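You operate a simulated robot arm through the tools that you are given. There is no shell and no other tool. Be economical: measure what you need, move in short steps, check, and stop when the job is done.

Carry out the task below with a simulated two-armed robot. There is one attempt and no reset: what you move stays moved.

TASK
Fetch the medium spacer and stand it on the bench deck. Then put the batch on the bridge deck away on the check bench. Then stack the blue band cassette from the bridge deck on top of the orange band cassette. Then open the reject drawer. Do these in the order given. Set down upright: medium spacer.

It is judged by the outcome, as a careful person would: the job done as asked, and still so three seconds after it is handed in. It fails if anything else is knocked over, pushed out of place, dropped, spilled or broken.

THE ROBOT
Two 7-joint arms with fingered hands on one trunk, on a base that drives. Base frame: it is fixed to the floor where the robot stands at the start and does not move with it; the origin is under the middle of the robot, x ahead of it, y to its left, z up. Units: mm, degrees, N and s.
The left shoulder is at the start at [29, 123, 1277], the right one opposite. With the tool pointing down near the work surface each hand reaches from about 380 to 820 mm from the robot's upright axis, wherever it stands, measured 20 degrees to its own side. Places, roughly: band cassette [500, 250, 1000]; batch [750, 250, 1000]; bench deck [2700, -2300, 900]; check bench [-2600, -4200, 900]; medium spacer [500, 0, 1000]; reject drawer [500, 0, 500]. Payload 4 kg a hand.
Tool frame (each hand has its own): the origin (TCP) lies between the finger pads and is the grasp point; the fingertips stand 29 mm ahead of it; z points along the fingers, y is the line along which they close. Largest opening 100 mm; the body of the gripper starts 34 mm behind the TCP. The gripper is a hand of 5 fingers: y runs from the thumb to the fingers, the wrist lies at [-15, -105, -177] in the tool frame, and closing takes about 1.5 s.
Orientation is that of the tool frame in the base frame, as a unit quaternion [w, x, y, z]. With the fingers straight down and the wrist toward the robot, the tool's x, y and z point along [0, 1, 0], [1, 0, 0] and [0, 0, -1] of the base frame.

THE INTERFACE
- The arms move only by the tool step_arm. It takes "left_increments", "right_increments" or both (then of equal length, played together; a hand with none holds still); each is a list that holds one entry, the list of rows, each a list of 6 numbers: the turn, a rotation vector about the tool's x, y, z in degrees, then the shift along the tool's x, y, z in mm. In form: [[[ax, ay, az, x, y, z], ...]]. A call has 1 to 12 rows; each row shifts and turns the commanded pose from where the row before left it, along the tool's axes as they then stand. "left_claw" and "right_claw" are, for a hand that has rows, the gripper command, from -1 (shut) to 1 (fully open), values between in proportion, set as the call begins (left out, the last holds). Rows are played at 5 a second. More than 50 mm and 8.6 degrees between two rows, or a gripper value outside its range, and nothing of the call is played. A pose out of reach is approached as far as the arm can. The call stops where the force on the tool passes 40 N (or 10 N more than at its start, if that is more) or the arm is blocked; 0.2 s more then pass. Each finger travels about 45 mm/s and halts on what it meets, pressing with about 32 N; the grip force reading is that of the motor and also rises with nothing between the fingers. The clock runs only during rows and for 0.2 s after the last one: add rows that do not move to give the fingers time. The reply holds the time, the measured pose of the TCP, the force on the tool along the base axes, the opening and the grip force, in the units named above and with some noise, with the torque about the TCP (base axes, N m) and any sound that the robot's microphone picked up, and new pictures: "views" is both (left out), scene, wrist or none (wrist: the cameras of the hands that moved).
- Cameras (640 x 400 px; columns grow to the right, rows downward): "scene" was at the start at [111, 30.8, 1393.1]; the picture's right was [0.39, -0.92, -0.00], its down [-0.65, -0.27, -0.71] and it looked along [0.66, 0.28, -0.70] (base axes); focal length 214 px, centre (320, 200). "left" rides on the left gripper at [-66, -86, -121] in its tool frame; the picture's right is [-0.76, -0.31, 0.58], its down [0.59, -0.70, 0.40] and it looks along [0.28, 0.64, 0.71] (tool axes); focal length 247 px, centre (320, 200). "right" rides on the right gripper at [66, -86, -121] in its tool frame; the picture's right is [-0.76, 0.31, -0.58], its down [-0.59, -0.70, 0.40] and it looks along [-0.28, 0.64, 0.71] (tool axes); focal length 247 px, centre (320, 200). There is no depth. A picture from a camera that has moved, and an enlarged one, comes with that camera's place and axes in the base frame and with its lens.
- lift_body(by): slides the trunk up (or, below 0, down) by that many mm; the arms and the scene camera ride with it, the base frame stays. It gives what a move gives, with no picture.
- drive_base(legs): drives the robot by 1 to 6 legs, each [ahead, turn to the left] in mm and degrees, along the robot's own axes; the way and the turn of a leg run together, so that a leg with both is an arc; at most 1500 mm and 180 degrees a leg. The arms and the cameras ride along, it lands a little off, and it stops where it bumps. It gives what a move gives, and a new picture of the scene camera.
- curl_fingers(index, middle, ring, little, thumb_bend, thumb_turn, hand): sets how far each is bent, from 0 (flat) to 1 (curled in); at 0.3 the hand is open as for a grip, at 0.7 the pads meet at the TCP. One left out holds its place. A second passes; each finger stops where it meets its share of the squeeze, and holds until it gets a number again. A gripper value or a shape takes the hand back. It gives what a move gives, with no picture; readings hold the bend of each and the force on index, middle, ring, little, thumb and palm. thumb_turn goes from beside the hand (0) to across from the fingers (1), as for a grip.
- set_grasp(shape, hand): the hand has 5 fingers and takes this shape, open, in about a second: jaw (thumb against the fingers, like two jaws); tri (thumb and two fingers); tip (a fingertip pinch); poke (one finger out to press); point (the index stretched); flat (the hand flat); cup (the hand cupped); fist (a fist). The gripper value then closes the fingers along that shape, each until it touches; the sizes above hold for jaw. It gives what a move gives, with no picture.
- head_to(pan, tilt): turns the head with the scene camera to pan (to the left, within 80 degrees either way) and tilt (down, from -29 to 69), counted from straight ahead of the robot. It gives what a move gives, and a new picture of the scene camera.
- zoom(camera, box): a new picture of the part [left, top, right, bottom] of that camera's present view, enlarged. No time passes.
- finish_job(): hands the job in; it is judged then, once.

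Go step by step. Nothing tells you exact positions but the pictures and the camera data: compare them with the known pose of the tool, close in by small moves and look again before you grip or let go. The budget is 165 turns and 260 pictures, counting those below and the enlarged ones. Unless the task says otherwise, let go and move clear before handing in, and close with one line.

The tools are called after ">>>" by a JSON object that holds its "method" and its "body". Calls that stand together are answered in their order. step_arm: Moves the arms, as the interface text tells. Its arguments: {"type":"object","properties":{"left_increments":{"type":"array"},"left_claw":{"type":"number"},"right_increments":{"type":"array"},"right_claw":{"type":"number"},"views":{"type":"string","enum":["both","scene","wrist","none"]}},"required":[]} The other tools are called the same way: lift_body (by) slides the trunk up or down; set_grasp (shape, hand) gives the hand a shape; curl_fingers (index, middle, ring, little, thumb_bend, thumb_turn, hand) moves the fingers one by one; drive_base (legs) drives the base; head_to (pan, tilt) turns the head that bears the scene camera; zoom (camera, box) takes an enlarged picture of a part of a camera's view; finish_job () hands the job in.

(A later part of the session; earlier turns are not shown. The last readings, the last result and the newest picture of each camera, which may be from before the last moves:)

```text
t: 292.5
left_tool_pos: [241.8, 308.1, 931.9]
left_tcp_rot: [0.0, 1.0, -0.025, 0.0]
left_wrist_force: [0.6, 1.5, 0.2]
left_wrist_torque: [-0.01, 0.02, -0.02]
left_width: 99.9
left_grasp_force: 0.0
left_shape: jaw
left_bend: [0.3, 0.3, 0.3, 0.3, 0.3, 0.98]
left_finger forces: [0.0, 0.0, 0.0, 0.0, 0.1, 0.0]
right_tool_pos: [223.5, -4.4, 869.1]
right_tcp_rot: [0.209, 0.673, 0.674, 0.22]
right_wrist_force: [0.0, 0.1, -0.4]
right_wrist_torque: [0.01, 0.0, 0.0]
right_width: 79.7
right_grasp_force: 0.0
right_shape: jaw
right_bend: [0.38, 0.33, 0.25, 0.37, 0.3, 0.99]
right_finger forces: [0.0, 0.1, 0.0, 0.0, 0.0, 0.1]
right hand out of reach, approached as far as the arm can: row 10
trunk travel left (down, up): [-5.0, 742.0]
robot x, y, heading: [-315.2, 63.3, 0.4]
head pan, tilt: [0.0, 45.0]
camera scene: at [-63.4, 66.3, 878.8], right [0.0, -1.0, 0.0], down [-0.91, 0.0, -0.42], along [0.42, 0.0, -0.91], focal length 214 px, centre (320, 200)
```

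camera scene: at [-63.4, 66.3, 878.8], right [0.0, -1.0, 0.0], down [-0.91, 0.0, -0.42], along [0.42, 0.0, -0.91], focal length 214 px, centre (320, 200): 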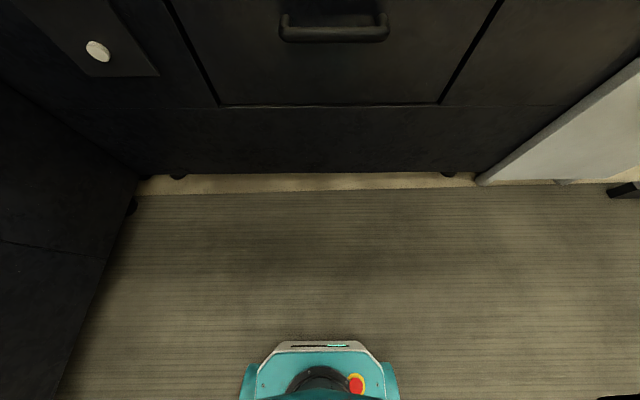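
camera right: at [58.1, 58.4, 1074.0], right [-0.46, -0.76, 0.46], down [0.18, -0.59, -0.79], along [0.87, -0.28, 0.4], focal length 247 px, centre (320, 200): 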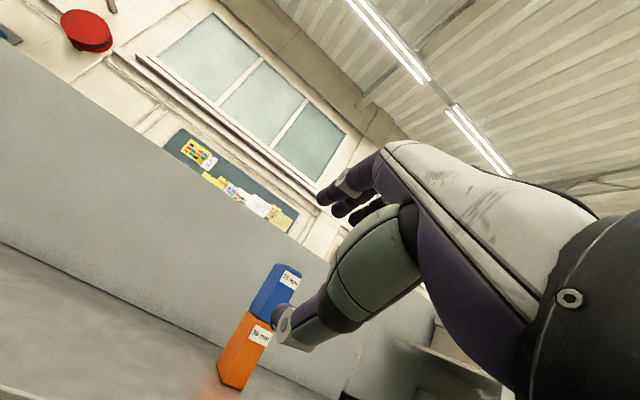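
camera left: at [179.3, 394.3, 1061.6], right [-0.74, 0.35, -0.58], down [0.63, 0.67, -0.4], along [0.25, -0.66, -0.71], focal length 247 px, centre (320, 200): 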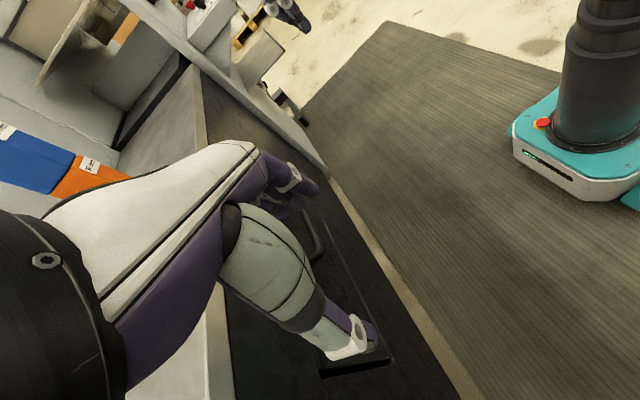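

The torso leans forward as it lowers, so the hand was simply too close. Back the base 135 mm, then extend forward and down.

>>> {"method": "drive_base", "body": {"legs": [[-135, 0]]}}

>>> {"method": "step_arm", "body": {"right_increments": [[[0, 0, 0, 6, 33, 22], [0, 0, 0, 6, 33, 22], [0, 0, 0, 6, 33, 22], [0, 0, 0, 6, 33, 22], [0, 0, 0, 6, -20, 30], [0, 0, 0, 6, -20, 30], [0, 0, 0, 0, -20, 30], [0, 0, 0, 0, -20, 30], [0, 0, 0, 0, 0, 0]]], "views": "both"}}

```text
t: 293.8
left_tool_pos: [104.8, 308.4, 931.0]
left_tcp_rot: [-0.001, 1.0, -0.024, 0.0]
left_wrist_force: [-0.1, 0.0, 1.0]
left_wrist_torque: [-0.02, 0.02, 0.04]
left_width: 100.1
left_grasp_force: 0.0
left_shape: jaw
left_bend: [0.3, 0.3, 0.3, 0.3, 0.3, 0.98]
left_finger forces: [0.1, 0.1, 0.0, 0.0, 0.0, 0.0]
right_tool_pos: [87.7, -5.0, 869.6]
right_tcp_rot: [0.209, 0.672, 0.676, 0.219]
right_wrist_force: [0.5, -0.7, -0.2]
right_wrist_torque: [0.01, -0.01, 0.01]
right_width: 79.9
right_grasp_force: 0.0
right_shape: jaw
right_bend: [0.38, 0.33, 0.25, 0.37, 0.3, 0.99]
right_finger forces: [0.0, 0.0, 0.0, 0.0, 0.1, 0.0]
trunk travel left (down, up): [-5.0, 742.0]
robot x, y, heading: [-452.0, 66.2, 0.4]
head pan, tilt: [0.0, 45.0]
camera scene: at [-199.4, 65.2, 879.3], right [-0.01, -1.0, 0.0], down [-0.91, 0.01, -0.42], along [0.42, 0.0, -0.91], focal length 214 px, centre (320, 200)
```

scene: 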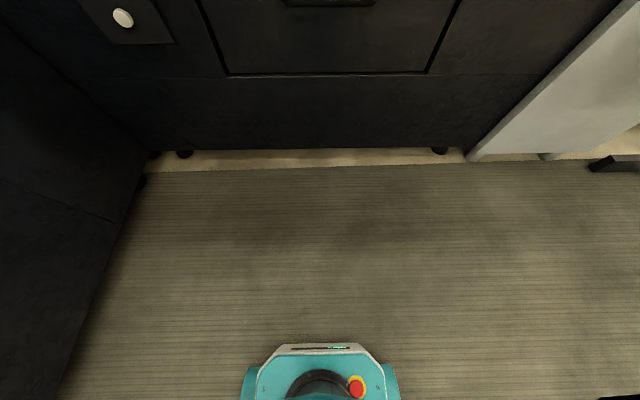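

```text
t: 295.8
left_tool_pos: [104.5, 308.6, 931.7]
left_tcp_rot: [-0.001, 1.0, -0.023, 0.0]
left_wrist_force: [-0.2, -1.1, -0.2]
left_wrist_torque: [-0.02, 0.0, -0.01]
left_width: 99.9
left_grasp_force: 0.0
left_shape: jaw
left_bend: [0.3, 0.3, 0.3, 0.3, 0.3, 0.98]
left_finger forces: [0.1, 0.0, 0.0, 0.1, 0.1, 0.0]
right_tool_pos: [250.0, 35.3, 728.1]
right_tcp_rot: [0.208, 0.671, 0.677, 0.219]
right_wrist_force: [0.3, 0.4, -0.9]
right_wrist_torque: [-0.05, 0.05, -0.03]
right_width: 80.0
right_grasp_force: 0.1
right_shape: jaw
right_bend: [0.38, 0.33, 0.25, 0.37, 0.3, 0.99]
right_finger forces: [0.0, 0.0, 0.1, 0.0, 0.0, 0.0]
trunk travel left (down, up): [-5.0, 742.0]
robot x, y, heading: [-450.9, 61.3, 0.7]
head pan, tilt: [0.0, 45.0]
camera scene: at [-178.6, 66.4, 904.2], right [0.01, -1.0, 0.0], down [-0.71, -0.01, -0.71], along [0.71, 0.01, -0.71], focal length 214 px, centre (320, 200)
camera right: at [109.6, 97.9, 778.2], right [-0.07, -0.77, 0.64], down [-0.34, -0.58, -0.74], along [0.94, -0.27, -0.22], focal length 247 px, centre (320, 200)
```

scene: 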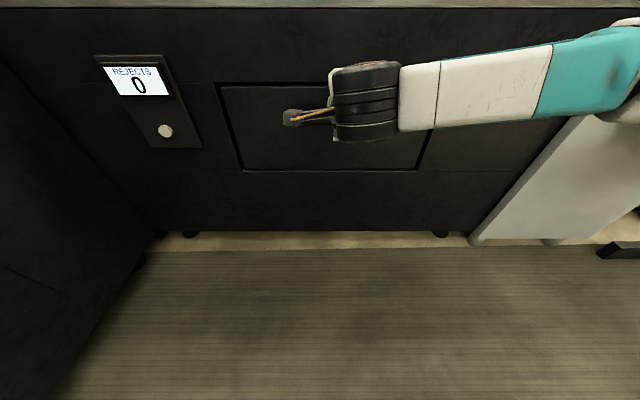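
right: 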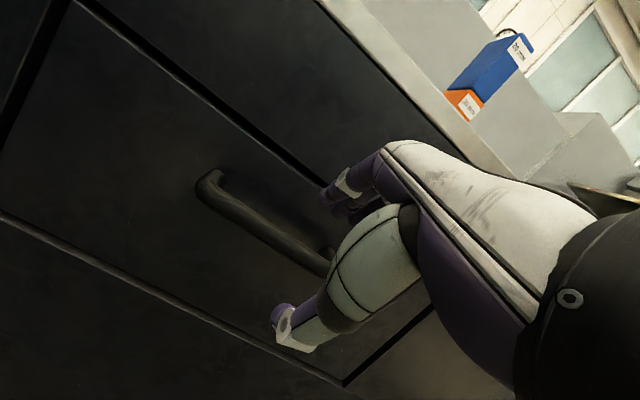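

Reachable now. Increase the pitch to ~60° here and lower toward handle height.

>>> {"method": "step_arm", "body": {"right_increments": [[[-8.3, 0, 0, 0, 0, 0], [-8.3, 0, 0, 0, 0, 0], [-8.3, 0, 0, 0, 0, 0], [0, 0, 0, 0, -26, 15], [0, 0, 0, 0, -26, 15], [0, 0, 0, 0, 0, 0]]], "views": "both"}}

```text
t: 297.2
left_tool_pos: [105.2, 309.4, 930.4]
left_tcp_rot: [-0.001, 1.0, -0.023, 0.001]
left_wrist_force: [0.0, -0.2, -0.2]
left_wrist_torque: [0.0, -0.02, -0.02]
left_width: 99.9
left_grasp_force: 0.1
left_shape: jaw
left_bend: [0.3, 0.3, 0.3, 0.3, 0.3, 0.98]
left_finger forces: [0.0, 0.0, 0.0, 0.1, 0.0, 0.0]
right_tool_pos: [206.2, -3.5, 796.0]
right_tcp_rot: [0.305, 0.64, 0.633, 0.31]
right_wrist_force: [-0.1, 0.3, -0.6]
right_wrist_torque: [-0.01, 0.0, -0.01]
right_width: 80.0
right_grasp_force: 0.1
right_shape: jaw
right_bend: [0.38, 0.33, 0.25, 0.37, 0.3, 0.99]
right_finger forces: [0.1, 0.0, 0.0, 0.0, 0.0, 0.0]
right hand out of reach, approached as far as the arm can: row 1, 2, 3, 4, 5
trunk travel left (down, up): [-5.0, 742.0]
robot x, y, heading: [-448.1, 62.1, 0.4]
head pan, tilt: [0.0, 45.0]
camera scene: at [-178.7, 66.5, 904.2], right [0.01, -1.0, 0.0], down [-0.71, -0.01, -0.71], along [0.71, 0.01, -0.71], focal length 214 px, centre (320, 200)
camera right: at [59.7, 62.3, 804.5], right [-0.26, -0.76, 0.59], down [-0.13, -0.58, -0.8], along [0.96, -0.29, 0.06], focal length 247 px, centre (320, 200)
```

scene: 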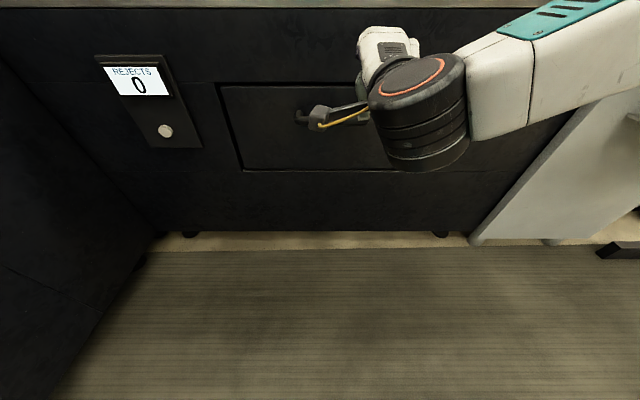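
right: 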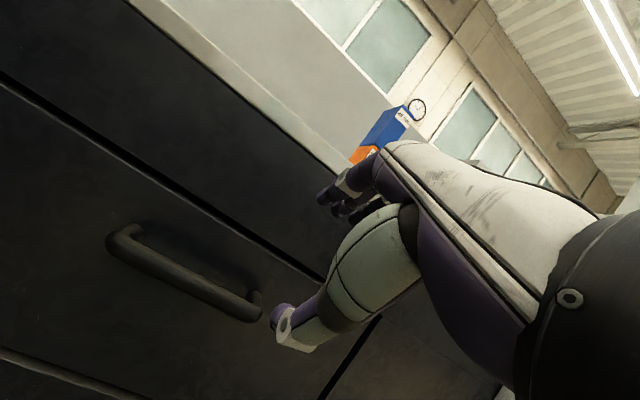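

Return to ~38° pitch and line up with the bar along the finger direction, with 50 mm opening.

>>> {"method": "step_arm", "body": {"right_increments": [[[7, 0, 0, 0, 0, 0], [6.5, 0, 0, 0, 0, 0], [0, 0, 0, 10, 9.5, 33], [0, 0, 0, 10, 9.5, 33], [0, 0, 0, 10, 9.5, 33], [0, 0, 0, 10, 9.5, 33], [0, 0, 0, 0, 0, 0]]], "right_claw": 0, "views": "both"}}

>>> {"method": "zoom", "body": {"camera": "right", "box": [160, 100, 400, 360]}}

```text
t: 298.8
left_tool_pos: [104.3, 308.8, 931.6]
left_tcp_rot: [0.0, 1.0, -0.023, 0.0]
left_wrist_force: [-0.5, -0.2, -0.7]
left_wrist_torque: [0.02, 0.01, -0.01]
left_width: 99.9
left_grasp_force: 0.1
left_shape: jaw
left_bend: [0.3, 0.3, 0.3, 0.3, 0.3, 0.98]
left_finger forces: [0.1, 0.0, 0.0, 0.0, 0.0, 0.0]
right_tool_pos: [314.3, 21.5, 723.8]
right_tcp_rot: [0.231, 0.668, 0.667, 0.238]
right_wrist_force: [0.8, -0.4, 0.2]
right_wrist_torque: [-0.02, -0.02, -0.01]
right_width: 50.2
right_grasp_force: 0.1
right_shape: jaw
right_bend: [0.41, 0.43, 0.74, 0.49, 0.35, 1.0]
right_finger forces: [0.1, 0.0, 0.0, 0.1, 0.1, 0.0]
right hand out of reach, approached as far as the arm can: row 6
trunk travel left (down, up): [-5.0, 742.0]
robot x, y, heading: [-450.1, 66.2, 0.5]
head pan, tilt: [0.0, 45.0]
camera scene: at [-178.6, 66.6, 904.2], right [0.01, -1.0, 0.0], down [-0.71, -0.01, -0.71], along [0.71, 0.01, -0.71], focal length 214 px, centre (320, 200)
camera right: at [172.5, 85.9, 764.2], right [-0.12, -0.76, 0.63], down [-0.3, -0.58, -0.76], along [0.95, -0.28, -0.16], focal length 247 px, centre (320, 200)
```

scene: 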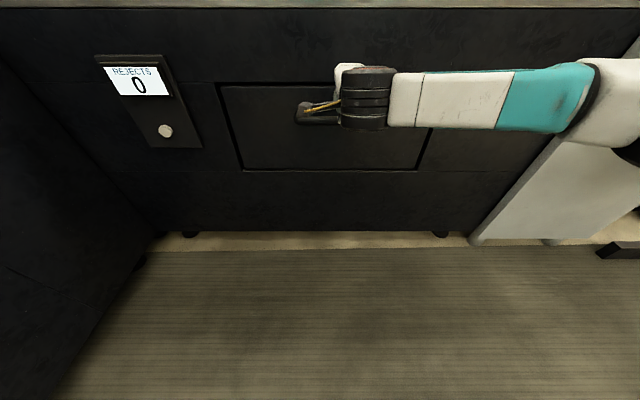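
right: 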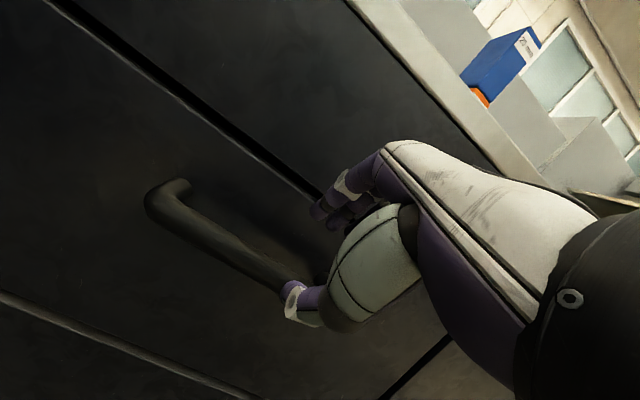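

```text
1.54 times, centred on (280, 230) of right
camera zoom: at [172.5, 85.9, 764.2], right [-0.12, -0.76, 0.63], down [-0.3, -0.58, -0.76], along [0.95, -0.28, -0.16], focal length 380 px, centre (382, 154)
```

zoom: 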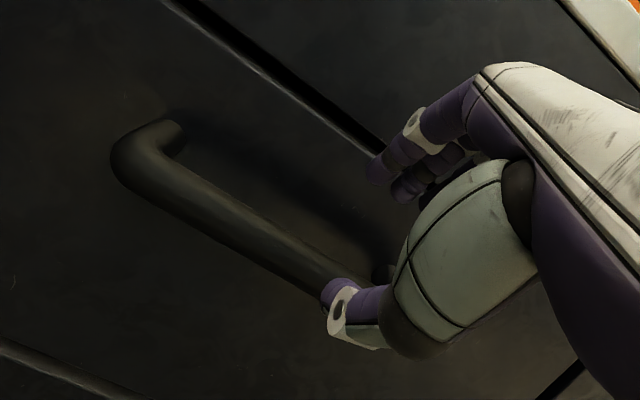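

The bar lies straight ahead along the finger direction (~100 mm). Advance most of the way.

>>> {"method": "step_arm", "body": {"right_increments": [[[0, 0, 0, 4, 0, 18], [0, 0, 0, 4, 0, 18], [0, 0, 0, 4, 0, 18], [0, 0, 0, 0, 0, 0]]], "views": "wrist"}}

>>> {"method": "zoom", "body": {"camera": "right", "box": [160, 100, 400, 360]}}

```text
t: 299.8
left_tool_pos: [104.7, 308.6, 931.6]
left_tcp_rot: [0.0, 1.0, -0.023, 0.0]
left_wrist_force: [0.5, 0.5, -0.5]
left_wrist_torque: [0.0, 0.02, 0.01]
left_width: 99.7
left_grasp_force: 0.1
left_shape: jaw
left_bend: [0.3, 0.3, 0.3, 0.3, 0.3, 0.98]
left_finger forces: [0.1, 0.1, 0.0, 0.1, 0.1, 0.0]
right_tool_pos: [335.4, 2.3, 701.0]
right_tcp_rot: [0.229, 0.669, 0.667, 0.236]
right_wrist_force: [0.6, 0.2, -0.1]
right_wrist_torque: [0.01, -0.02, -0.02]
right_width: 50.2
right_grasp_force: 0.0
right_shape: jaw
right_bend: [0.41, 0.43, 0.74, 0.49, 0.35, 1.0]
right_finger forces: [0.0, 0.1, 0.1, 0.0, 0.0, 0.1]
right hand out of reach, approached as far as the arm can: row 1, 2, 3
trunk travel left (down, up): [-5.0, 742.0]
robot x, y, heading: [-450.1, 60.3, 0.2]
head pan, tilt: [0.0, 45.0]
camera right: at [194.2, 66.4, 743.4], right [-0.12, -0.76, 0.63], down [-0.3, -0.58, -0.76], along [0.95, -0.28, -0.16], focal length 247 px, centre (320, 200)
```

right: 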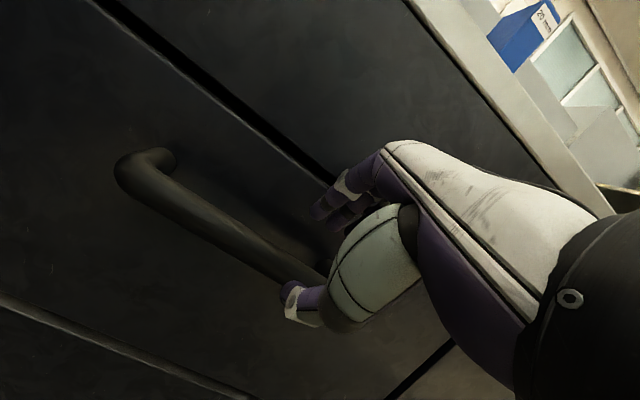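

```text
1.54 times, centred on (280, 230) of right
camera zoom: at [194.2, 66.4, 743.4], right [-0.12, -0.76, 0.63], down [-0.3, -0.58, -0.76], along [0.95, -0.28, -0.16], focal length 380 px, centre (382, 154)
```

zoom: 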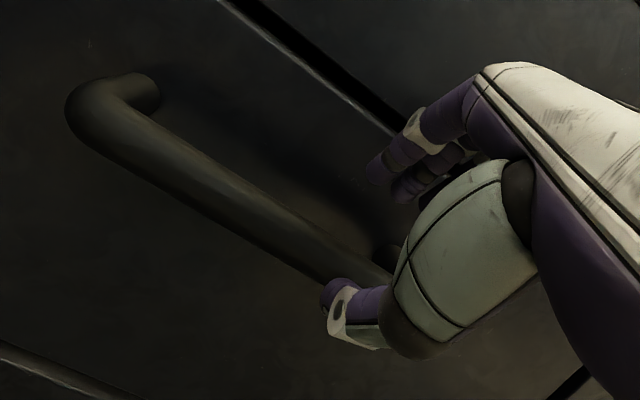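

The right arm reaches better on its own side, so I'll back out and shift the robot ~180 mm to the left.

>>> {"method": "step_arm", "body": {"right_increments": [[[0, 0, 0, 0, 0, -25], [0, 0, 0, 0, 0, -30], [0, 0, 0, 0, 0, -30], [0, 0, 0, 0, 0, 0]]], "views": "none"}}

>>> {"method": "drive_base", "body": {"legs": [[-300, 0], [0, 45], [260, 0], [0, -45]]}}

```text
t: 300.8
left_tool_pos: [105.4, 308.9, 932.1]
left_tcp_rot: [0.0, 1.0, -0.023, 0.0]
left_wrist_force: [0.4, -0.5, 1.0]
left_wrist_torque: [0.02, 0.01, 0.01]
left_width: 100.3
left_grasp_force: 0.1
left_shape: jaw
left_bend: [0.3, 0.3, 0.3, 0.3, 0.3, 0.98]
left_finger forces: [0.0, 0.1, 0.0, 0.0, 0.0, 0.1]
right_tool_pos: [280.6, 3.5, 766.3]
right_tcp_rot: [0.231, 0.668, 0.665, 0.239]
right_wrist_force: [-0.5, 0.2, -0.3]
right_wrist_torque: [-0.04, -0.05, 0.01]
right_width: 50.1
right_grasp_force: 0.1
right_shape: jaw
right_bend: [0.41, 0.43, 0.74, 0.49, 0.35, 1.0]
right_finger forces: [0.1, 0.0, 0.0, 0.0, 0.0, 0.0]
trunk travel left (down, up): [-5.0, 742.0]
robot x, y, heading: [-453.3, 62.1, 0.6]
head pan, tilt: [0.0, 45.0]
```

```text
t: 305.6
left_tool_pos: [-515.0, 655.1, 951.8]
left_tcp_rot: [-0.011, 0.931, 0.364, 0.026]
left_wrist_force: [0.5, 0.9, -2.4]
left_wrist_torque: [-0.16, 0.08, 0.0]
left_width: 99.9
left_grasp_force: 0.1
left_shape: jaw
left_bend: [0.3, 0.3, 0.3, 0.3, 0.3, 0.98]
left_finger forces: [0.1, 0.0, 0.0, 0.0, 0.1, 0.1]
right_tool_pos: [-160.5, 564.7, 770.2]
right_tcp_rot: [0.124, 0.365, 0.868, 0.313]
right_wrist_force: [0.0, 0.1, -0.2]
right_wrist_torque: [-0.03, -0.03, -0.06]
right_width: 50.3
right_grasp_force: 0.0
right_shape: jaw
right_bend: [0.41, 0.43, 0.74, 0.49, 0.35, 1.0]
right_finger forces: [0.1, 0.0, 0.1, 0.1, 0.0, 0.0]
trunk travel left (down, up): [-5.0, 742.0]
robot x, y, heading: [-722.5, 97.4, 45.7]
head pan, tilt: [0.0, 45.0]
stopped in leg 3: the robot was blocked; the commanded pose is now the measured one
camera scene: at [-533.7, 286.5, 906.3], right [0.71, -0.7, 0.0], down [-0.49, -0.5, -0.71], along [0.5, 0.51, -0.7], focal length 214 px, centre (320, 200)
```

scene: 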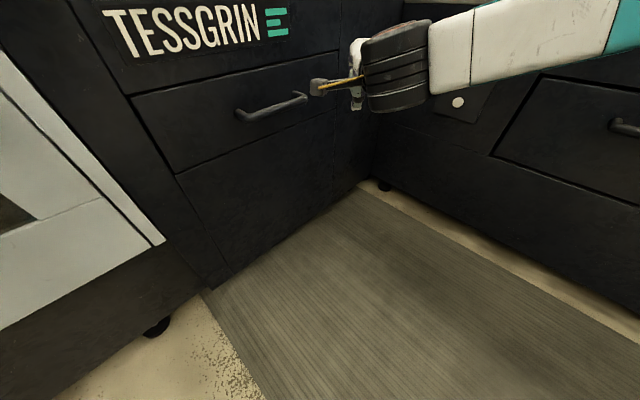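

The left hand brushed the machine cover; back off and rotate away, then shift left by reversing with the robot turned right instead.

>>> {"method": "drive_base", "body": {"legs": [[-60, 0], [0, -45.7]]}}

>>> {"method": "drive_base", "body": {"legs": [[0, -40], [-240, 0], [0, 40]]}}

```text
t: 308.6
left_tool_pos: [-210.3, 302.7, 941.3]
left_tcp_rot: [0.0, 1.0, -0.024, 0.017]
left_wrist_force: [-0.2, -0.5, -0.5]
left_wrist_torque: [0.02, 0.03, -0.04]
left_width: 99.8
left_grasp_force: 0.1
left_shape: jaw
left_bend: [0.3, 0.3, 0.3, 0.3, 0.3, 0.98]
left_finger forces: [0.0, 0.0, 0.0, 0.0, 0.0, 0.1]
right_tool_pos: [-31.8, -14.1, 766.2]
right_tcp_rot: [0.233, 0.673, 0.661, 0.237]
right_wrist_force: [0.9, -0.3, 0.7]
right_wrist_torque: [0.01, 0.01, -0.01]
right_width: 50.1
right_grasp_force: 0.1
right_shape: jaw
right_bend: [0.41, 0.43, 0.74, 0.49, 0.35, 1.0]
right_finger forces: [0.0, 0.0, 0.0, 0.0, 0.0, 0.0]
trunk travel left (down, up): [-5.0, 742.0]
robot x, y, heading: [-761.8, 58.4, -0.2]
head pan, tilt: [0.0, 45.0]
camera scene: at [-490.6, 56.8, 904.2], right [0.0, -1.0, 0.0], down [-0.71, 0.0, -0.71], along [0.71, 0.0, -0.71], focal length 214 px, centre (320, 200)
```

scene: 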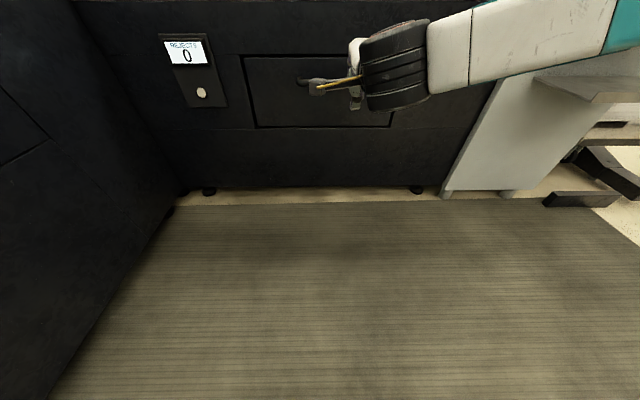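

```text
t: 314.2
left_tool_pos: [-405.9, 473.9, 941.8]
left_tcp_rot: [0.001, 1.0, -0.01, 0.016]
left_wrist_force: [-0.3, -0.5, 0.0]
left_wrist_torque: [-0.01, 0.0, 0.03]
left_width: 99.8
left_grasp_force: 0.0
left_shape: jaw
left_bend: [0.3, 0.3, 0.3, 0.3, 0.3, 0.98]
left_finger forces: [0.0, 0.0, 0.0, 0.0, 0.0, 0.1]
right_tool_pos: [-220.0, 164.4, 766.7]
right_tcp_rot: [0.23, 0.663, 0.67, 0.24]
right_wrist_force: [-0.9, 0.6, -0.5]
right_wrist_torque: [0.02, -0.02, -0.01]
right_width: 49.8
right_grasp_force: 0.1
right_shape: jaw
right_bend: [0.41, 0.43, 0.74, 0.49, 0.35, 1.0]
right_finger forces: [0.0, 0.0, 0.0, 0.1, 0.0, 0.0]
trunk travel left (down, up): [-5.0, 742.0]
robot x, y, heading: [-947.2, 215.6, 1.6]
head pan, tilt: [0.0, 45.0]
camera scene: at [-679.3, 223.0, 904.1], right [0.03, -1.0, 0.0], down [-0.71, -0.02, -0.71], along [0.71, 0.02, -0.71], focal length 214 px, centre (320, 200)
```

scene: 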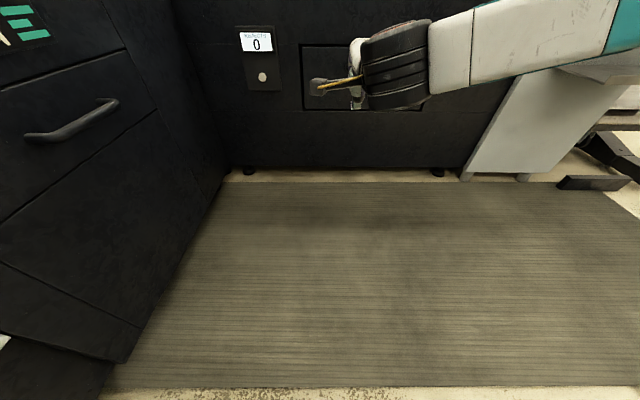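

Clear now. Drive forward to handle distance and slide the right hand across to the handle's centre line.

>>> {"method": "drive_base", "body": {"legs": [[470, -1.6]]}}

>>> {"method": "step_arm", "body": {"right_increments": [[[0, 0, 0, -35, 0, 0], [0, 0, 0, -35, 0, 0], [0, 0, 0, -35, 0, 0], [0, 0, 0, -25, 0, 0], [0, 0, 0, 0, 0, 0]]], "views": "wrist"}}

```text
t: 317.0
left_tool_pos: [67.0, 466.9, 941.5]
left_tcp_rot: [0.0, 1.0, -0.024, 0.016]
left_wrist_force: [0.1, -0.5, -0.1]
left_wrist_torque: [0.03, 0.01, -0.02]
left_width: 99.9
left_grasp_force: 0.0
left_shape: jaw
left_bend: [0.3, 0.3, 0.3, 0.3, 0.3, 0.98]
left_finger forces: [0.0, 0.0, 0.2, 0.1, 0.1, 0.0]
right_tool_pos: [244.1, 151.5, 765.2]
right_tcp_rot: [0.234, 0.673, 0.661, 0.237]
right_wrist_force: [1.1, -0.4, 0.1]
right_wrist_torque: [0.01, 0.01, -0.03]
right_width: 50.3
right_grasp_force: 0.1
right_shape: jaw
right_bend: [0.41, 0.43, 0.74, 0.49, 0.35, 1.0]
right_finger forces: [0.0, 0.1, 0.1, 0.0, 0.0, 0.1]
trunk travel left (down, up): [-5.0, 742.0]
robot x, y, heading: [-485.3, 225.7, 0.0]
head pan, tilt: [0.0, 45.0]
camera scene: at [-213.8, 221.8, 904.1], right [0.0, -1.0, 0.0], down [-0.71, 0.0, -0.71], along [0.71, 0.0, -0.71], focal length 214 px, centre (320, 200)
```

scene: 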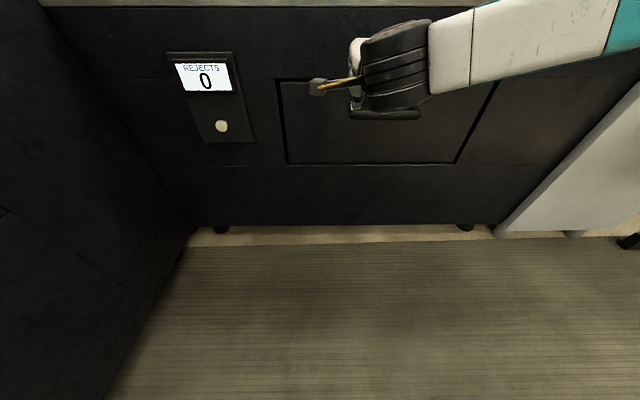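

```text
t: 318.2
left_tool_pos: [66.7, 467.3, 942.2]
left_tcp_rot: [0.001, 1.0, -0.025, 0.017]
left_wrist_force: [-0.7, -0.4, -0.2]
left_wrist_torque: [0.0, 0.01, -0.01]
left_width: 99.8
left_grasp_force: 0.1
left_shape: jaw
left_bend: [0.3, 0.3, 0.3, 0.3, 0.3, 0.98]
left_finger forces: [0.1, 0.0, 0.0, 0.0, 0.1, 0.0]
right_tool_pos: [243.8, 21.8, 763.8]
right_tcp_rot: [0.233, 0.673, 0.661, 0.237]
right_wrist_force: [-0.1, 0.9, 0.7]
right_wrist_torque: [-0.01, -0.01, 0.02]
right_width: 50.1
right_grasp_force: 0.0
right_shape: jaw
right_bend: [0.41, 0.43, 0.74, 0.49, 0.35, 1.0]
right_finger forces: [0.0, 0.1, 0.0, 0.0, 0.1, 0.0]
trunk travel left (down, up): [-5.0, 742.0]
robot x, y, heading: [-486.4, 223.8, -0.0]
head pan, tilt: [0.0, 45.0]
camera right: at [103.1, 87.1, 805.2], right [-0.13, -0.76, 0.63], down [-0.31, -0.58, -0.76], along [0.94, -0.29, -0.16], focal length 247 px, centre (320, 200)
```

right: 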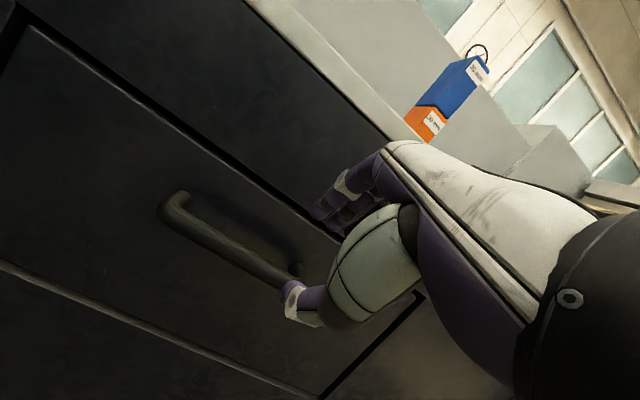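

>>> {"method": "step_arm", "body": {"right_increments": [[[0, 0, 0, 3, 7, 25], [0, 0, 0, 3, 7, 25], [0, 0, 0, 3, 7, 25], [0, 0, 0, 3, 7, 25], [0, 0, 0, 0, 0, 20], [0, 0, 0, 0, 0, 0]]], "views": "wrist"}}

>>> {"method": "zoom", "body": {"camera": "right", "box": [160, 100, 400, 360]}}

```text
t: 319.6
left_tool_pos: [66.2, 467.2, 942.7]
left_tcp_rot: [0.001, 1.0, -0.024, 0.017]
left_wrist_force: [0.0, -0.4, 0.0]
left_wrist_torque: [0.03, -0.01, -0.03]
left_width: 100.0
left_grasp_force: 0.1
left_shape: jaw
left_bend: [0.3, 0.3, 0.3, 0.3, 0.3, 0.98]
left_finger forces: [0.1, 0.0, 0.1, 0.0, 0.0, 0.0]
right_tool_pos: [332.8, 14.9, 709.3]
right_tcp_rot: [0.232, 0.677, 0.659, 0.232]
right_wrist_force: [-0.3, -0.3, -0.4]
right_wrist_torque: [-0.02, -0.01, 0.0]
right_width: 50.2
right_grasp_force: 0.1
right_shape: jaw
right_bend: [0.41, 0.43, 0.74, 0.49, 0.35, 1.0]
right_finger forces: [0.1, 0.0, 0.0, 0.0, 0.0, 0.0]
right hand out of reach, approached as far as the arm can: row 4, 5
trunk travel left (down, up): [-5.0, 742.0]
robot x, y, heading: [-483.8, 221.0, -0.2]
head pan, tilt: [0.0, 45.0]
camera right: at [193.4, 82.4, 752.1], right [-0.14, -0.76, 0.64], down [-0.32, -0.57, -0.75], along [0.94, -0.31, -0.16], focal length 247 px, centre (320, 200)
```

right: 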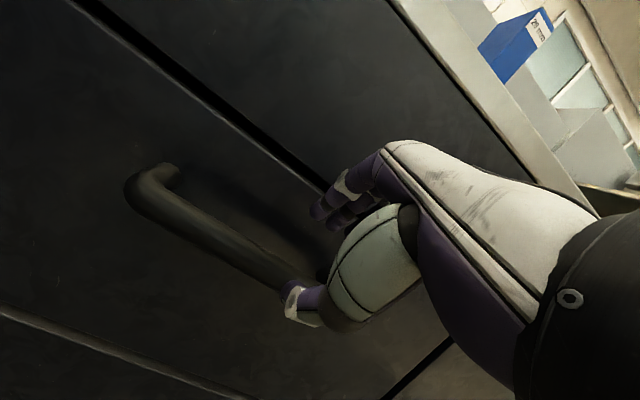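

```text
1.54 times, centred on (280, 230) of right
camera zoom: at [193.4, 82.4, 752.1], right [-0.14, -0.76, 0.64], down [-0.32, -0.57, -0.75], along [0.94, -0.31, -0.16], focal length 380 px, centre (382, 154)
```

zoom: 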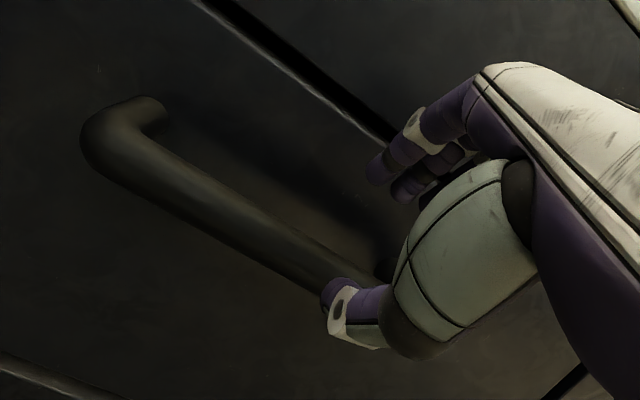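

Still at the pitch limit; reduce the pitch by 10° and continue along the fingers.

>>> {"method": "step_arm", "body": {"right_increments": [[[5, 0, 0, 0, 0, 0], [5, 0, 0, 0, 0, 0], [0, 0, 0, 3, 2, 14], [0, 0, 0, 3, 2, 14], [0, 0, 0, 3, 2, 12], [0, 0, 0, 0, 0, 0]]], "views": "wrist"}}

>>> {"method": "zoom", "body": {"camera": "right", "box": [160, 100, 400, 360]}}

```text
t: 321.0
left_tool_pos: [66.8, 466.8, 940.7]
left_tcp_rot: [0.001, 1.0, -0.024, 0.015]
left_wrist_force: [-0.3, 0.5, 0.8]
left_wrist_torque: [0.01, -0.01, 0.0]
left_width: 99.7
left_grasp_force: 0.1
left_shape: jaw
left_bend: [0.3, 0.3, 0.3, 0.3, 0.3, 0.98]
left_finger forces: [0.0, 0.0, 0.0, 0.0, 0.0, 0.0]
right_tool_pos: [356.8, 25.6, 677.1]
right_tcp_rot: [0.173, 0.69, 0.679, 0.178]
right_wrist_force: [0.7, 0.0, -0.5]
right_wrist_torque: [-0.02, -0.01, 0.0]
right_width: 50.1
right_grasp_force: 0.0
right_shape: jaw
right_bend: [0.41, 0.43, 0.74, 0.49, 0.35, 1.0]
right_finger forces: [0.0, 0.0, 0.0, 0.1, 0.1, 0.0]
trunk travel left (down, up): [-5.0, 742.0]
robot x, y, heading: [-487.1, 224.4, 0.3]
head pan, tilt: [0.0, 45.0]
camera right: at [225.3, 91.1, 742.0], right [-0.02, -0.76, 0.65], down [-0.43, -0.58, -0.69], along [0.9, -0.29, -0.32], focal length 247 px, centre (320, 200)
```

right: 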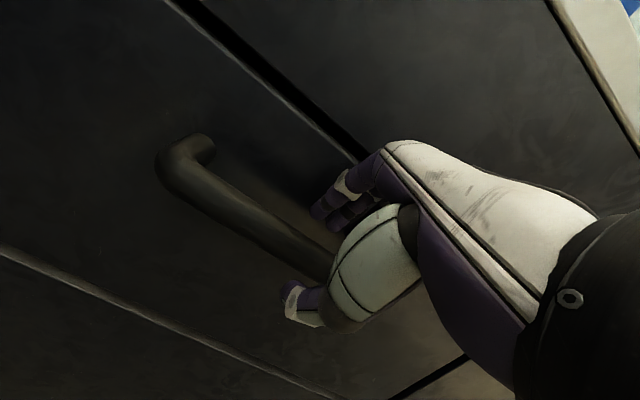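

```text
1.54 times, centred on (280, 230) of right
camera zoom: at [225.3, 91.1, 742.0], right [-0.02, -0.76, 0.65], down [-0.43, -0.58, -0.69], along [0.9, -0.29, -0.32], focal length 380 px, centre (382, 154)
```

zoom: 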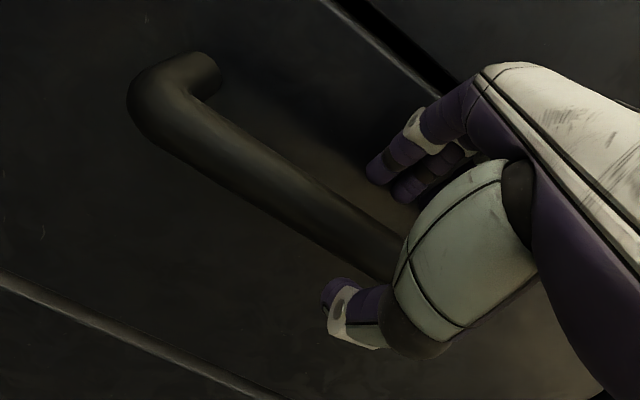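

The bar is now between thumb and fingers. Advance ~28 mm and close.

>>> {"method": "step_arm", "body": {"right_increments": [[[0, 0, 0, 0, 0, 10], [0, 0, 0, 0, 0, 10], [0, 0, 0, 0, 0, 8], [0, 0, 0, 0, 0, 0]]], "views": "none"}}

>>> {"method": "step_arm", "body": {"right_increments": [[[0, 0, 0, 0, 0, 0], [0, 0, 0, 0, 0, 0], [0, 0, 0, 0, 0, 0], [0, 0, 0, 0, 0, 0], [0, 0, 0, 0, 0, 0], [0, 0, 0, 0, 0, 0]]], "right_claw": -1, "views": "wrist"}}

```text
t: 322.0
left_tool_pos: [65.3, 466.7, 942.6]
left_tcp_rot: [0.001, 1.0, -0.024, 0.017]
left_wrist_force: [0.3, -0.3, 0.2]
left_wrist_torque: [-0.01, -0.01, 0.03]
left_width: 99.7
left_grasp_force: 0.0
left_shape: jaw
left_bend: [0.3, 0.3, 0.3, 0.3, 0.3, 0.98]
left_finger forces: [0.0, 0.0, 0.0, 0.0, 0.1, 0.0]
right_tool_pos: [370.1, 25.8, 652.8]
right_tcp_rot: [0.174, 0.69, 0.68, 0.179]
right_wrist_force: [-9.0, -0.9, 2.1]
right_wrist_torque: [-0.01, -0.34, -0.02]
right_width: 48.0
right_grasp_force: 0.0
right_shape: jaw
right_bend: [0.42, 0.44, 0.74, 0.49, 0.35, 1.0]
right_finger forces: [1.9, 7.2, 0.0, 0.0, 0.1, 0.0]
trunk travel left (down, up): [-5.0, 742.0]
robot x, y, heading: [-486.7, 219.8, -0.2]
head pan, tilt: [0.0, 45.0]
```

```text
t: 323.4
left_tool_pos: [67.1, 465.8, 942.1]
left_tcp_rot: [0.0, 1.0, -0.024, 0.015]
left_wrist_force: [0.6, 0.0, 0.0]
left_wrist_torque: [0.0, -0.02, 0.03]
left_width: 99.9
left_grasp_force: 0.1
left_shape: jaw
left_bend: [0.3, 0.3, 0.3, 0.3, 0.3, 0.98]
left_finger forces: [0.0, 0.0, 0.0, 0.0, 0.0, 0.1]
right_tool_pos: [370.1, 26.5, 646.3]
right_tcp_rot: [0.17, 0.689, 0.682, 0.177]
right_wrist_force: [-22.4, 0.4, -23.4]
right_wrist_torque: [-0.03, 0.04, -0.03]
right_width: 17.5
right_grasp_force: 31.9
right_shape: jaw
right_bend: [0.77, 0.78, 0.74, 0.55, 0.73, 1.0]
right_finger forces: [7.0, 0.0, 0.0, 0.1, 36.4, 0.0]
trunk travel left (down, up): [-5.0, 742.0]
robot x, y, heading: [-485.2, 220.1, -0.1]
head pan, tilt: [0.0, 45.0]
camera right: at [238.3, 91.2, 712.7], right [-0.01, -0.76, 0.65], down [-0.44, -0.58, -0.69], along [0.9, -0.29, -0.33], focal length 247 px, centre (320, 200)
```

right: 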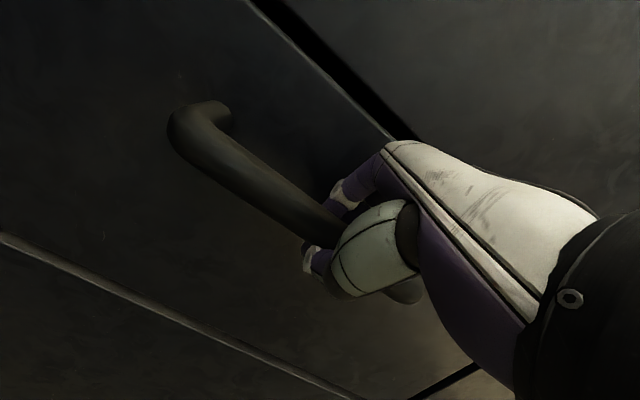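

The hand holds the bar. Pull by driving back 120 mm and check.

>>> {"method": "drive_base", "body": {"legs": [[-120, 0]]}}

```text
t: 324.6
left_tool_pos: [-58.4, 464.3, 941.5]
left_tcp_rot: [0.0, 1.0, -0.026, 0.015]
left_wrist_force: [0.2, -0.7, 1.3]
left_wrist_torque: [0.07, -0.02, -0.03]
left_width: 100.1
left_grasp_force: 0.0
left_shape: jaw
left_bend: [0.3, 0.3, 0.3, 0.3, 0.3, 0.98]
left_finger forces: [0.0, 0.1, 0.1, 0.1, 0.0, 0.1]
right_tool_pos: [241.8, 20.7, 645.3]
right_tcp_rot: [0.171, 0.692, 0.679, 0.176]
right_wrist_force: [-7.2, 3.1, -24.4]
right_wrist_torque: [-0.07, 0.08, 0.0]
right_width: 16.2
right_grasp_force: 32.0
right_shape: jaw
right_bend: [0.77, 0.78, 0.74, 0.54, 0.75, 1.0]
right_finger forces: [11.0, 0.1, 0.0, 1.7, 33.7, 0.0]
trunk travel left (down, up): [-5.0, 742.0]
robot x, y, heading: [-612.2, 222.7, 0.1]
head pan, tilt: [0.0, 45.0]
camera scene: at [-339.2, 219.8, 903.9], right [0.0, -1.0, 0.0], down [-0.71, 0.0, -0.71], along [0.71, 0.0, -0.71], focal length 214 px, centre (320, 200)
```

scene: 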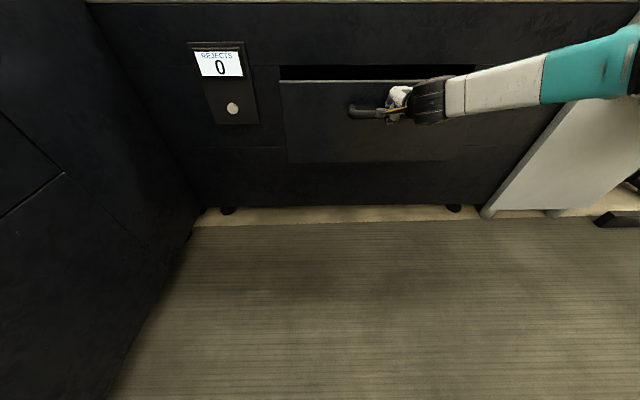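

The drawer is opening. Pull further.

>>> {"method": "drive_base", "body": {"legs": [[-110, 0]]}}

```text
t: 325.8
left_tool_pos: [-174.1, 465.7, 940.4]
left_tcp_rot: [0.001, 1.0, -0.024, 0.016]
left_wrist_force: [-0.3, -1.2, -0.6]
left_wrist_torque: [0.0, -0.09, 0.01]
left_width: 100.1
left_grasp_force: 0.0
left_shape: jaw
left_bend: [0.3, 0.3, 0.3, 0.3, 0.3, 0.98]
left_finger forces: [0.0, 0.1, 0.1, 0.0, 0.0, 0.0]
right_tool_pos: [129.3, 24.0, 642.4]
right_tcp_rot: [0.17, 0.692, 0.68, 0.175]
right_wrist_force: [-0.8, -11.5, -14.9]
right_wrist_torque: [0.01, 0.05, -0.11]
right_width: 15.6
right_grasp_force: 31.5
right_shape: jaw
right_bend: [0.77, 0.78, 0.74, 0.53, 0.75, 1.0]
right_finger forces: [12.3, 0.3, 0.0, 3.2, 27.9, 0.1]
trunk travel left (down, up): [-5.0, 742.0]
robot x, y, heading: [-727.3, 220.9, -0.1]
head pan, tilt: [0.0, 45.0]
camera scene: at [-453.6, 221.2, 903.4], right [0.0, -1.0, 0.0], down [-0.71, 0.0, -0.71], along [0.71, 0.0, -0.71], focal length 214 px, centre (320, 200)
```

scene: 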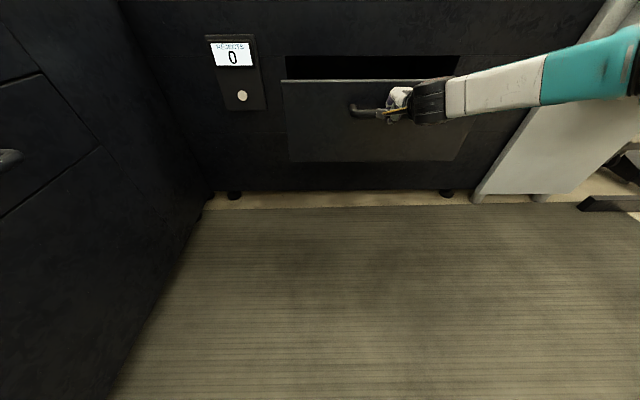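

>>> {"method": "drive_base", "body": {"legs": [[-60, 0]]}}

```text
t: 326.8
left_tool_pos: [-237.7, 465.7, 940.7]
left_tcp_rot: [0.0, 1.0, -0.024, 0.015]
left_wrist_force: [-0.2, 0.0, 0.9]
left_wrist_torque: [0.01, 0.01, -0.01]
left_width: 99.7
left_grasp_force: 0.1
left_shape: jaw
left_bend: [0.3, 0.3, 0.3, 0.3, 0.3, 0.98]
left_finger forces: [0.0, 0.1, 0.0, 0.0, 0.1, 0.0]
right_tool_pos: [64.0, 24.3, 641.4]
right_tcp_rot: [0.17, 0.692, 0.68, 0.174]
right_wrist_force: [-5.9, -9.6, -13.1]
right_wrist_torque: [-0.09, 0.01, -0.08]
right_width: 16.1
right_grasp_force: 32.2
right_shape: jaw
right_bend: [0.77, 0.78, 0.74, 0.53, 0.76, 1.0]
right_finger forces: [11.4, 0.1, 0.0, 3.5, 29.1, 0.0]
trunk travel left (down, up): [-5.0, 742.0]
robot x, y, heading: [-792.9, 221.3, 0.0]
head pan, tilt: [0.0, 45.0]
camera scene: at [-517.9, 221.4, 903.7], right [0.0, -1.0, 0.0], down [-0.71, 0.0, -0.71], along [0.71, 0.0, -0.71], focal length 214 px, centre (320, 200)
```

scene: 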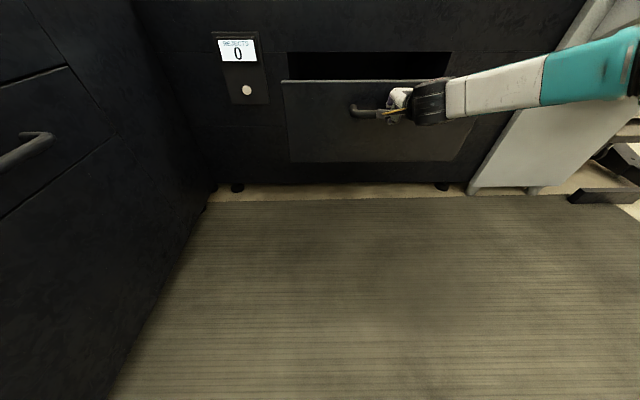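

>>> {"method": "drive_base", "body": {"legs": [[-60, 0]]}}

```text
t: 327.8
left_tool_pos: [-299.5, 466.2, 940.4]
left_tcp_rot: [0.001, 1.0, -0.025, 0.016]
left_wrist_force: [-0.1, -0.8, -0.3]
left_wrist_torque: [0.0, 0.0, 0.0]
left_width: 100.0
left_grasp_force: 0.1
left_shape: jaw
left_bend: [0.3, 0.3, 0.3, 0.3, 0.3, 0.98]
left_finger forces: [0.0, 0.0, 0.0, 0.0, 0.0, 0.1]
right_tool_pos: [1.2, 23.0, 643.1]
right_tcp_rot: [0.17, 0.693, 0.679, 0.172]
right_wrist_force: [-5.2, -6.5, -9.9]
right_wrist_torque: [-0.12, 0.01, -0.04]
right_width: 16.0
right_grasp_force: 31.6
right_shape: jaw
right_bend: [0.77, 0.78, 0.74, 0.53, 0.76, 1.0]
right_finger forces: [11.6, 0.1, 0.0, 4.0, 27.7, 0.0]
trunk travel left (down, up): [-5.0, 742.0]
robot x, y, heading: [-852.1, 219.1, 0.2]
head pan, tilt: [0.0, 45.0]
camera scene: at [-580.5, 221.5, 903.9], right [0.0, -1.0, 0.0], down [-0.71, 0.0, -0.71], along [0.71, 0.0, -0.71], focal length 214 px, centre (320, 200)
```

scene: 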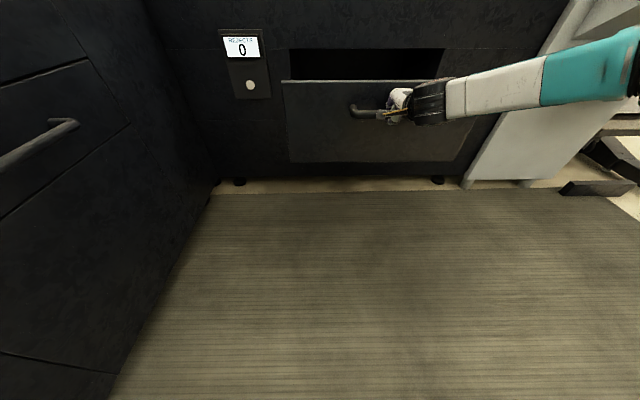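

The drawer is open about 370 mm. Release to a moderate opening and withdraw along the fingers.

>>> {"method": "step_arm", "body": {"right_increments": [[[0, 0, 0, 0, 0, 0], [0, 0, 0, 0, 0, 0], [0, 0, 0, 0, 0, 0], [0, 0, 0, 0, 0, 0], [0, 0, 0, 0, 0, 0], [0, 0, 0, 0, 0, 0]]], "right_claw": 0, "views": "none"}}

>>> {"method": "step_arm", "body": {"right_increments": [[[0, 0, 0, 0, 0, -15], [0, 0, 0, 0, 0, -20], [0, 0, 0, 0, 0, -25], [0, 0, 0, 0, 0, -30], [0, 0, 0, 0, -30, 0], [0, 0, 0, 0, -30, 0], [0, 0, 0, 0, 0, 0]]], "views": "both"}}

```text
t: 329.2
left_tool_pos: [-301.2, 466.9, 941.2]
left_tcp_rot: [-0.001, 1.0, -0.024, 0.017]
left_wrist_force: [-0.6, 0.2, 0.2]
left_wrist_torque: [-0.01, -0.04, -0.03]
left_width: 100.2
left_grasp_force: 0.2
left_shape: jaw
left_bend: [0.3, 0.3, 0.3, 0.3, 0.3, 0.98]
left_finger forces: [0.0, 0.1, 0.0, 0.0, 0.0, 0.1]
right_tool_pos: [1.2, 22.8, 642.5]
right_tcp_rot: [0.171, 0.694, 0.678, 0.171]
right_wrist_force: [-0.3, -0.3, 0.1]
right_wrist_torque: [-0.01, -0.01, -0.01]
right_width: 49.7
right_grasp_force: 0.0
right_shape: jaw
right_bend: [0.41, 0.43, 0.74, 0.49, 0.36, 1.0]
right_finger forces: [0.1, 0.0, 0.1, 0.0, 0.1, 0.0]
trunk travel left (down, up): [-5.0, 742.0]
robot x, y, heading: [-854.5, 225.6, -0.1]
head pan, tilt: [0.0, 45.0]
```

```text
t: 330.8
left_tool_pos: [-299.9, 466.1, 941.3]
left_tcp_rot: [0.0, 1.0, -0.025, 0.016]
left_wrist_force: [-0.3, -0.4, 0.4]
left_wrist_torque: [-0.01, 0.0, 0.01]
left_width: 99.9
left_grasp_force: 0.1
left_shape: jaw
left_bend: [0.3, 0.3, 0.3, 0.3, 0.3, 0.98]
left_finger forces: [0.0, 0.1, 0.0, 0.0, 0.0, 0.0]
right_tool_pos: [-95.6, 26.0, 694.8]
right_tcp_rot: [0.171, 0.693, 0.679, 0.173]
right_wrist_force: [-0.8, 0.0, 0.0]
right_wrist_torque: [0.0, -0.02, -0.01]
right_width: 49.7
right_grasp_force: 0.1
right_shape: jaw
right_bend: [0.41, 0.43, 0.74, 0.49, 0.36, 1.0]
right_finger forces: [0.0, 0.0, 0.0, 0.0, 0.0, 0.0]
trunk travel left (down, up): [-5.0, 742.0]
robot x, y, heading: [-853.8, 220.2, -0.1]
head pan, tilt: [0.0, 45.0]
camera scene: at [-581.1, 222.0, 904.2], right [0.0, -1.0, 0.0], down [-0.71, 0.0, -0.71], along [0.71, 0.0, -0.71], focal length 214 px, centre (320, 200)
camera right: at [-225.3, 92.5, 762.8], right [-0.01, -0.76, 0.65], down [-0.44, -0.58, -0.69], along [0.9, -0.3, -0.33], focal length 247 px, centre (320, 200)
```

scene: 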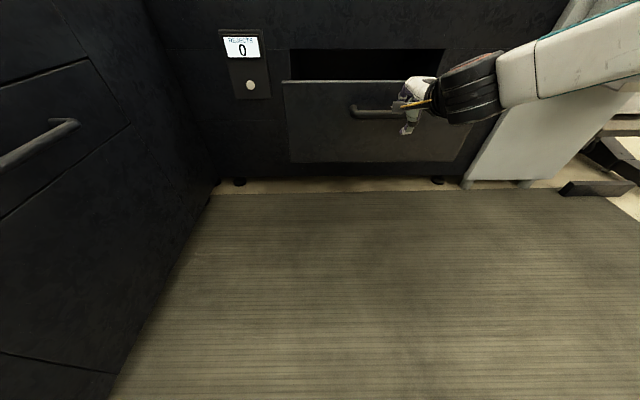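
right: 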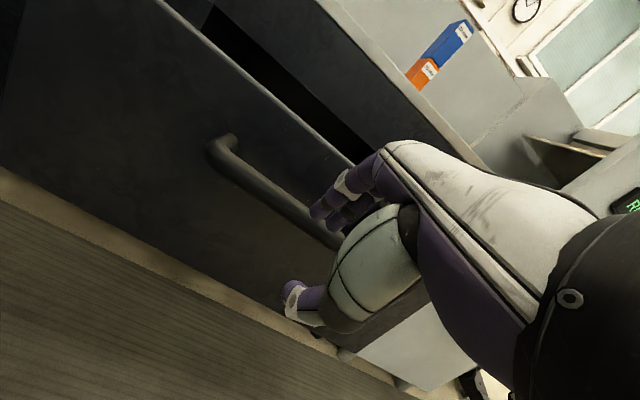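

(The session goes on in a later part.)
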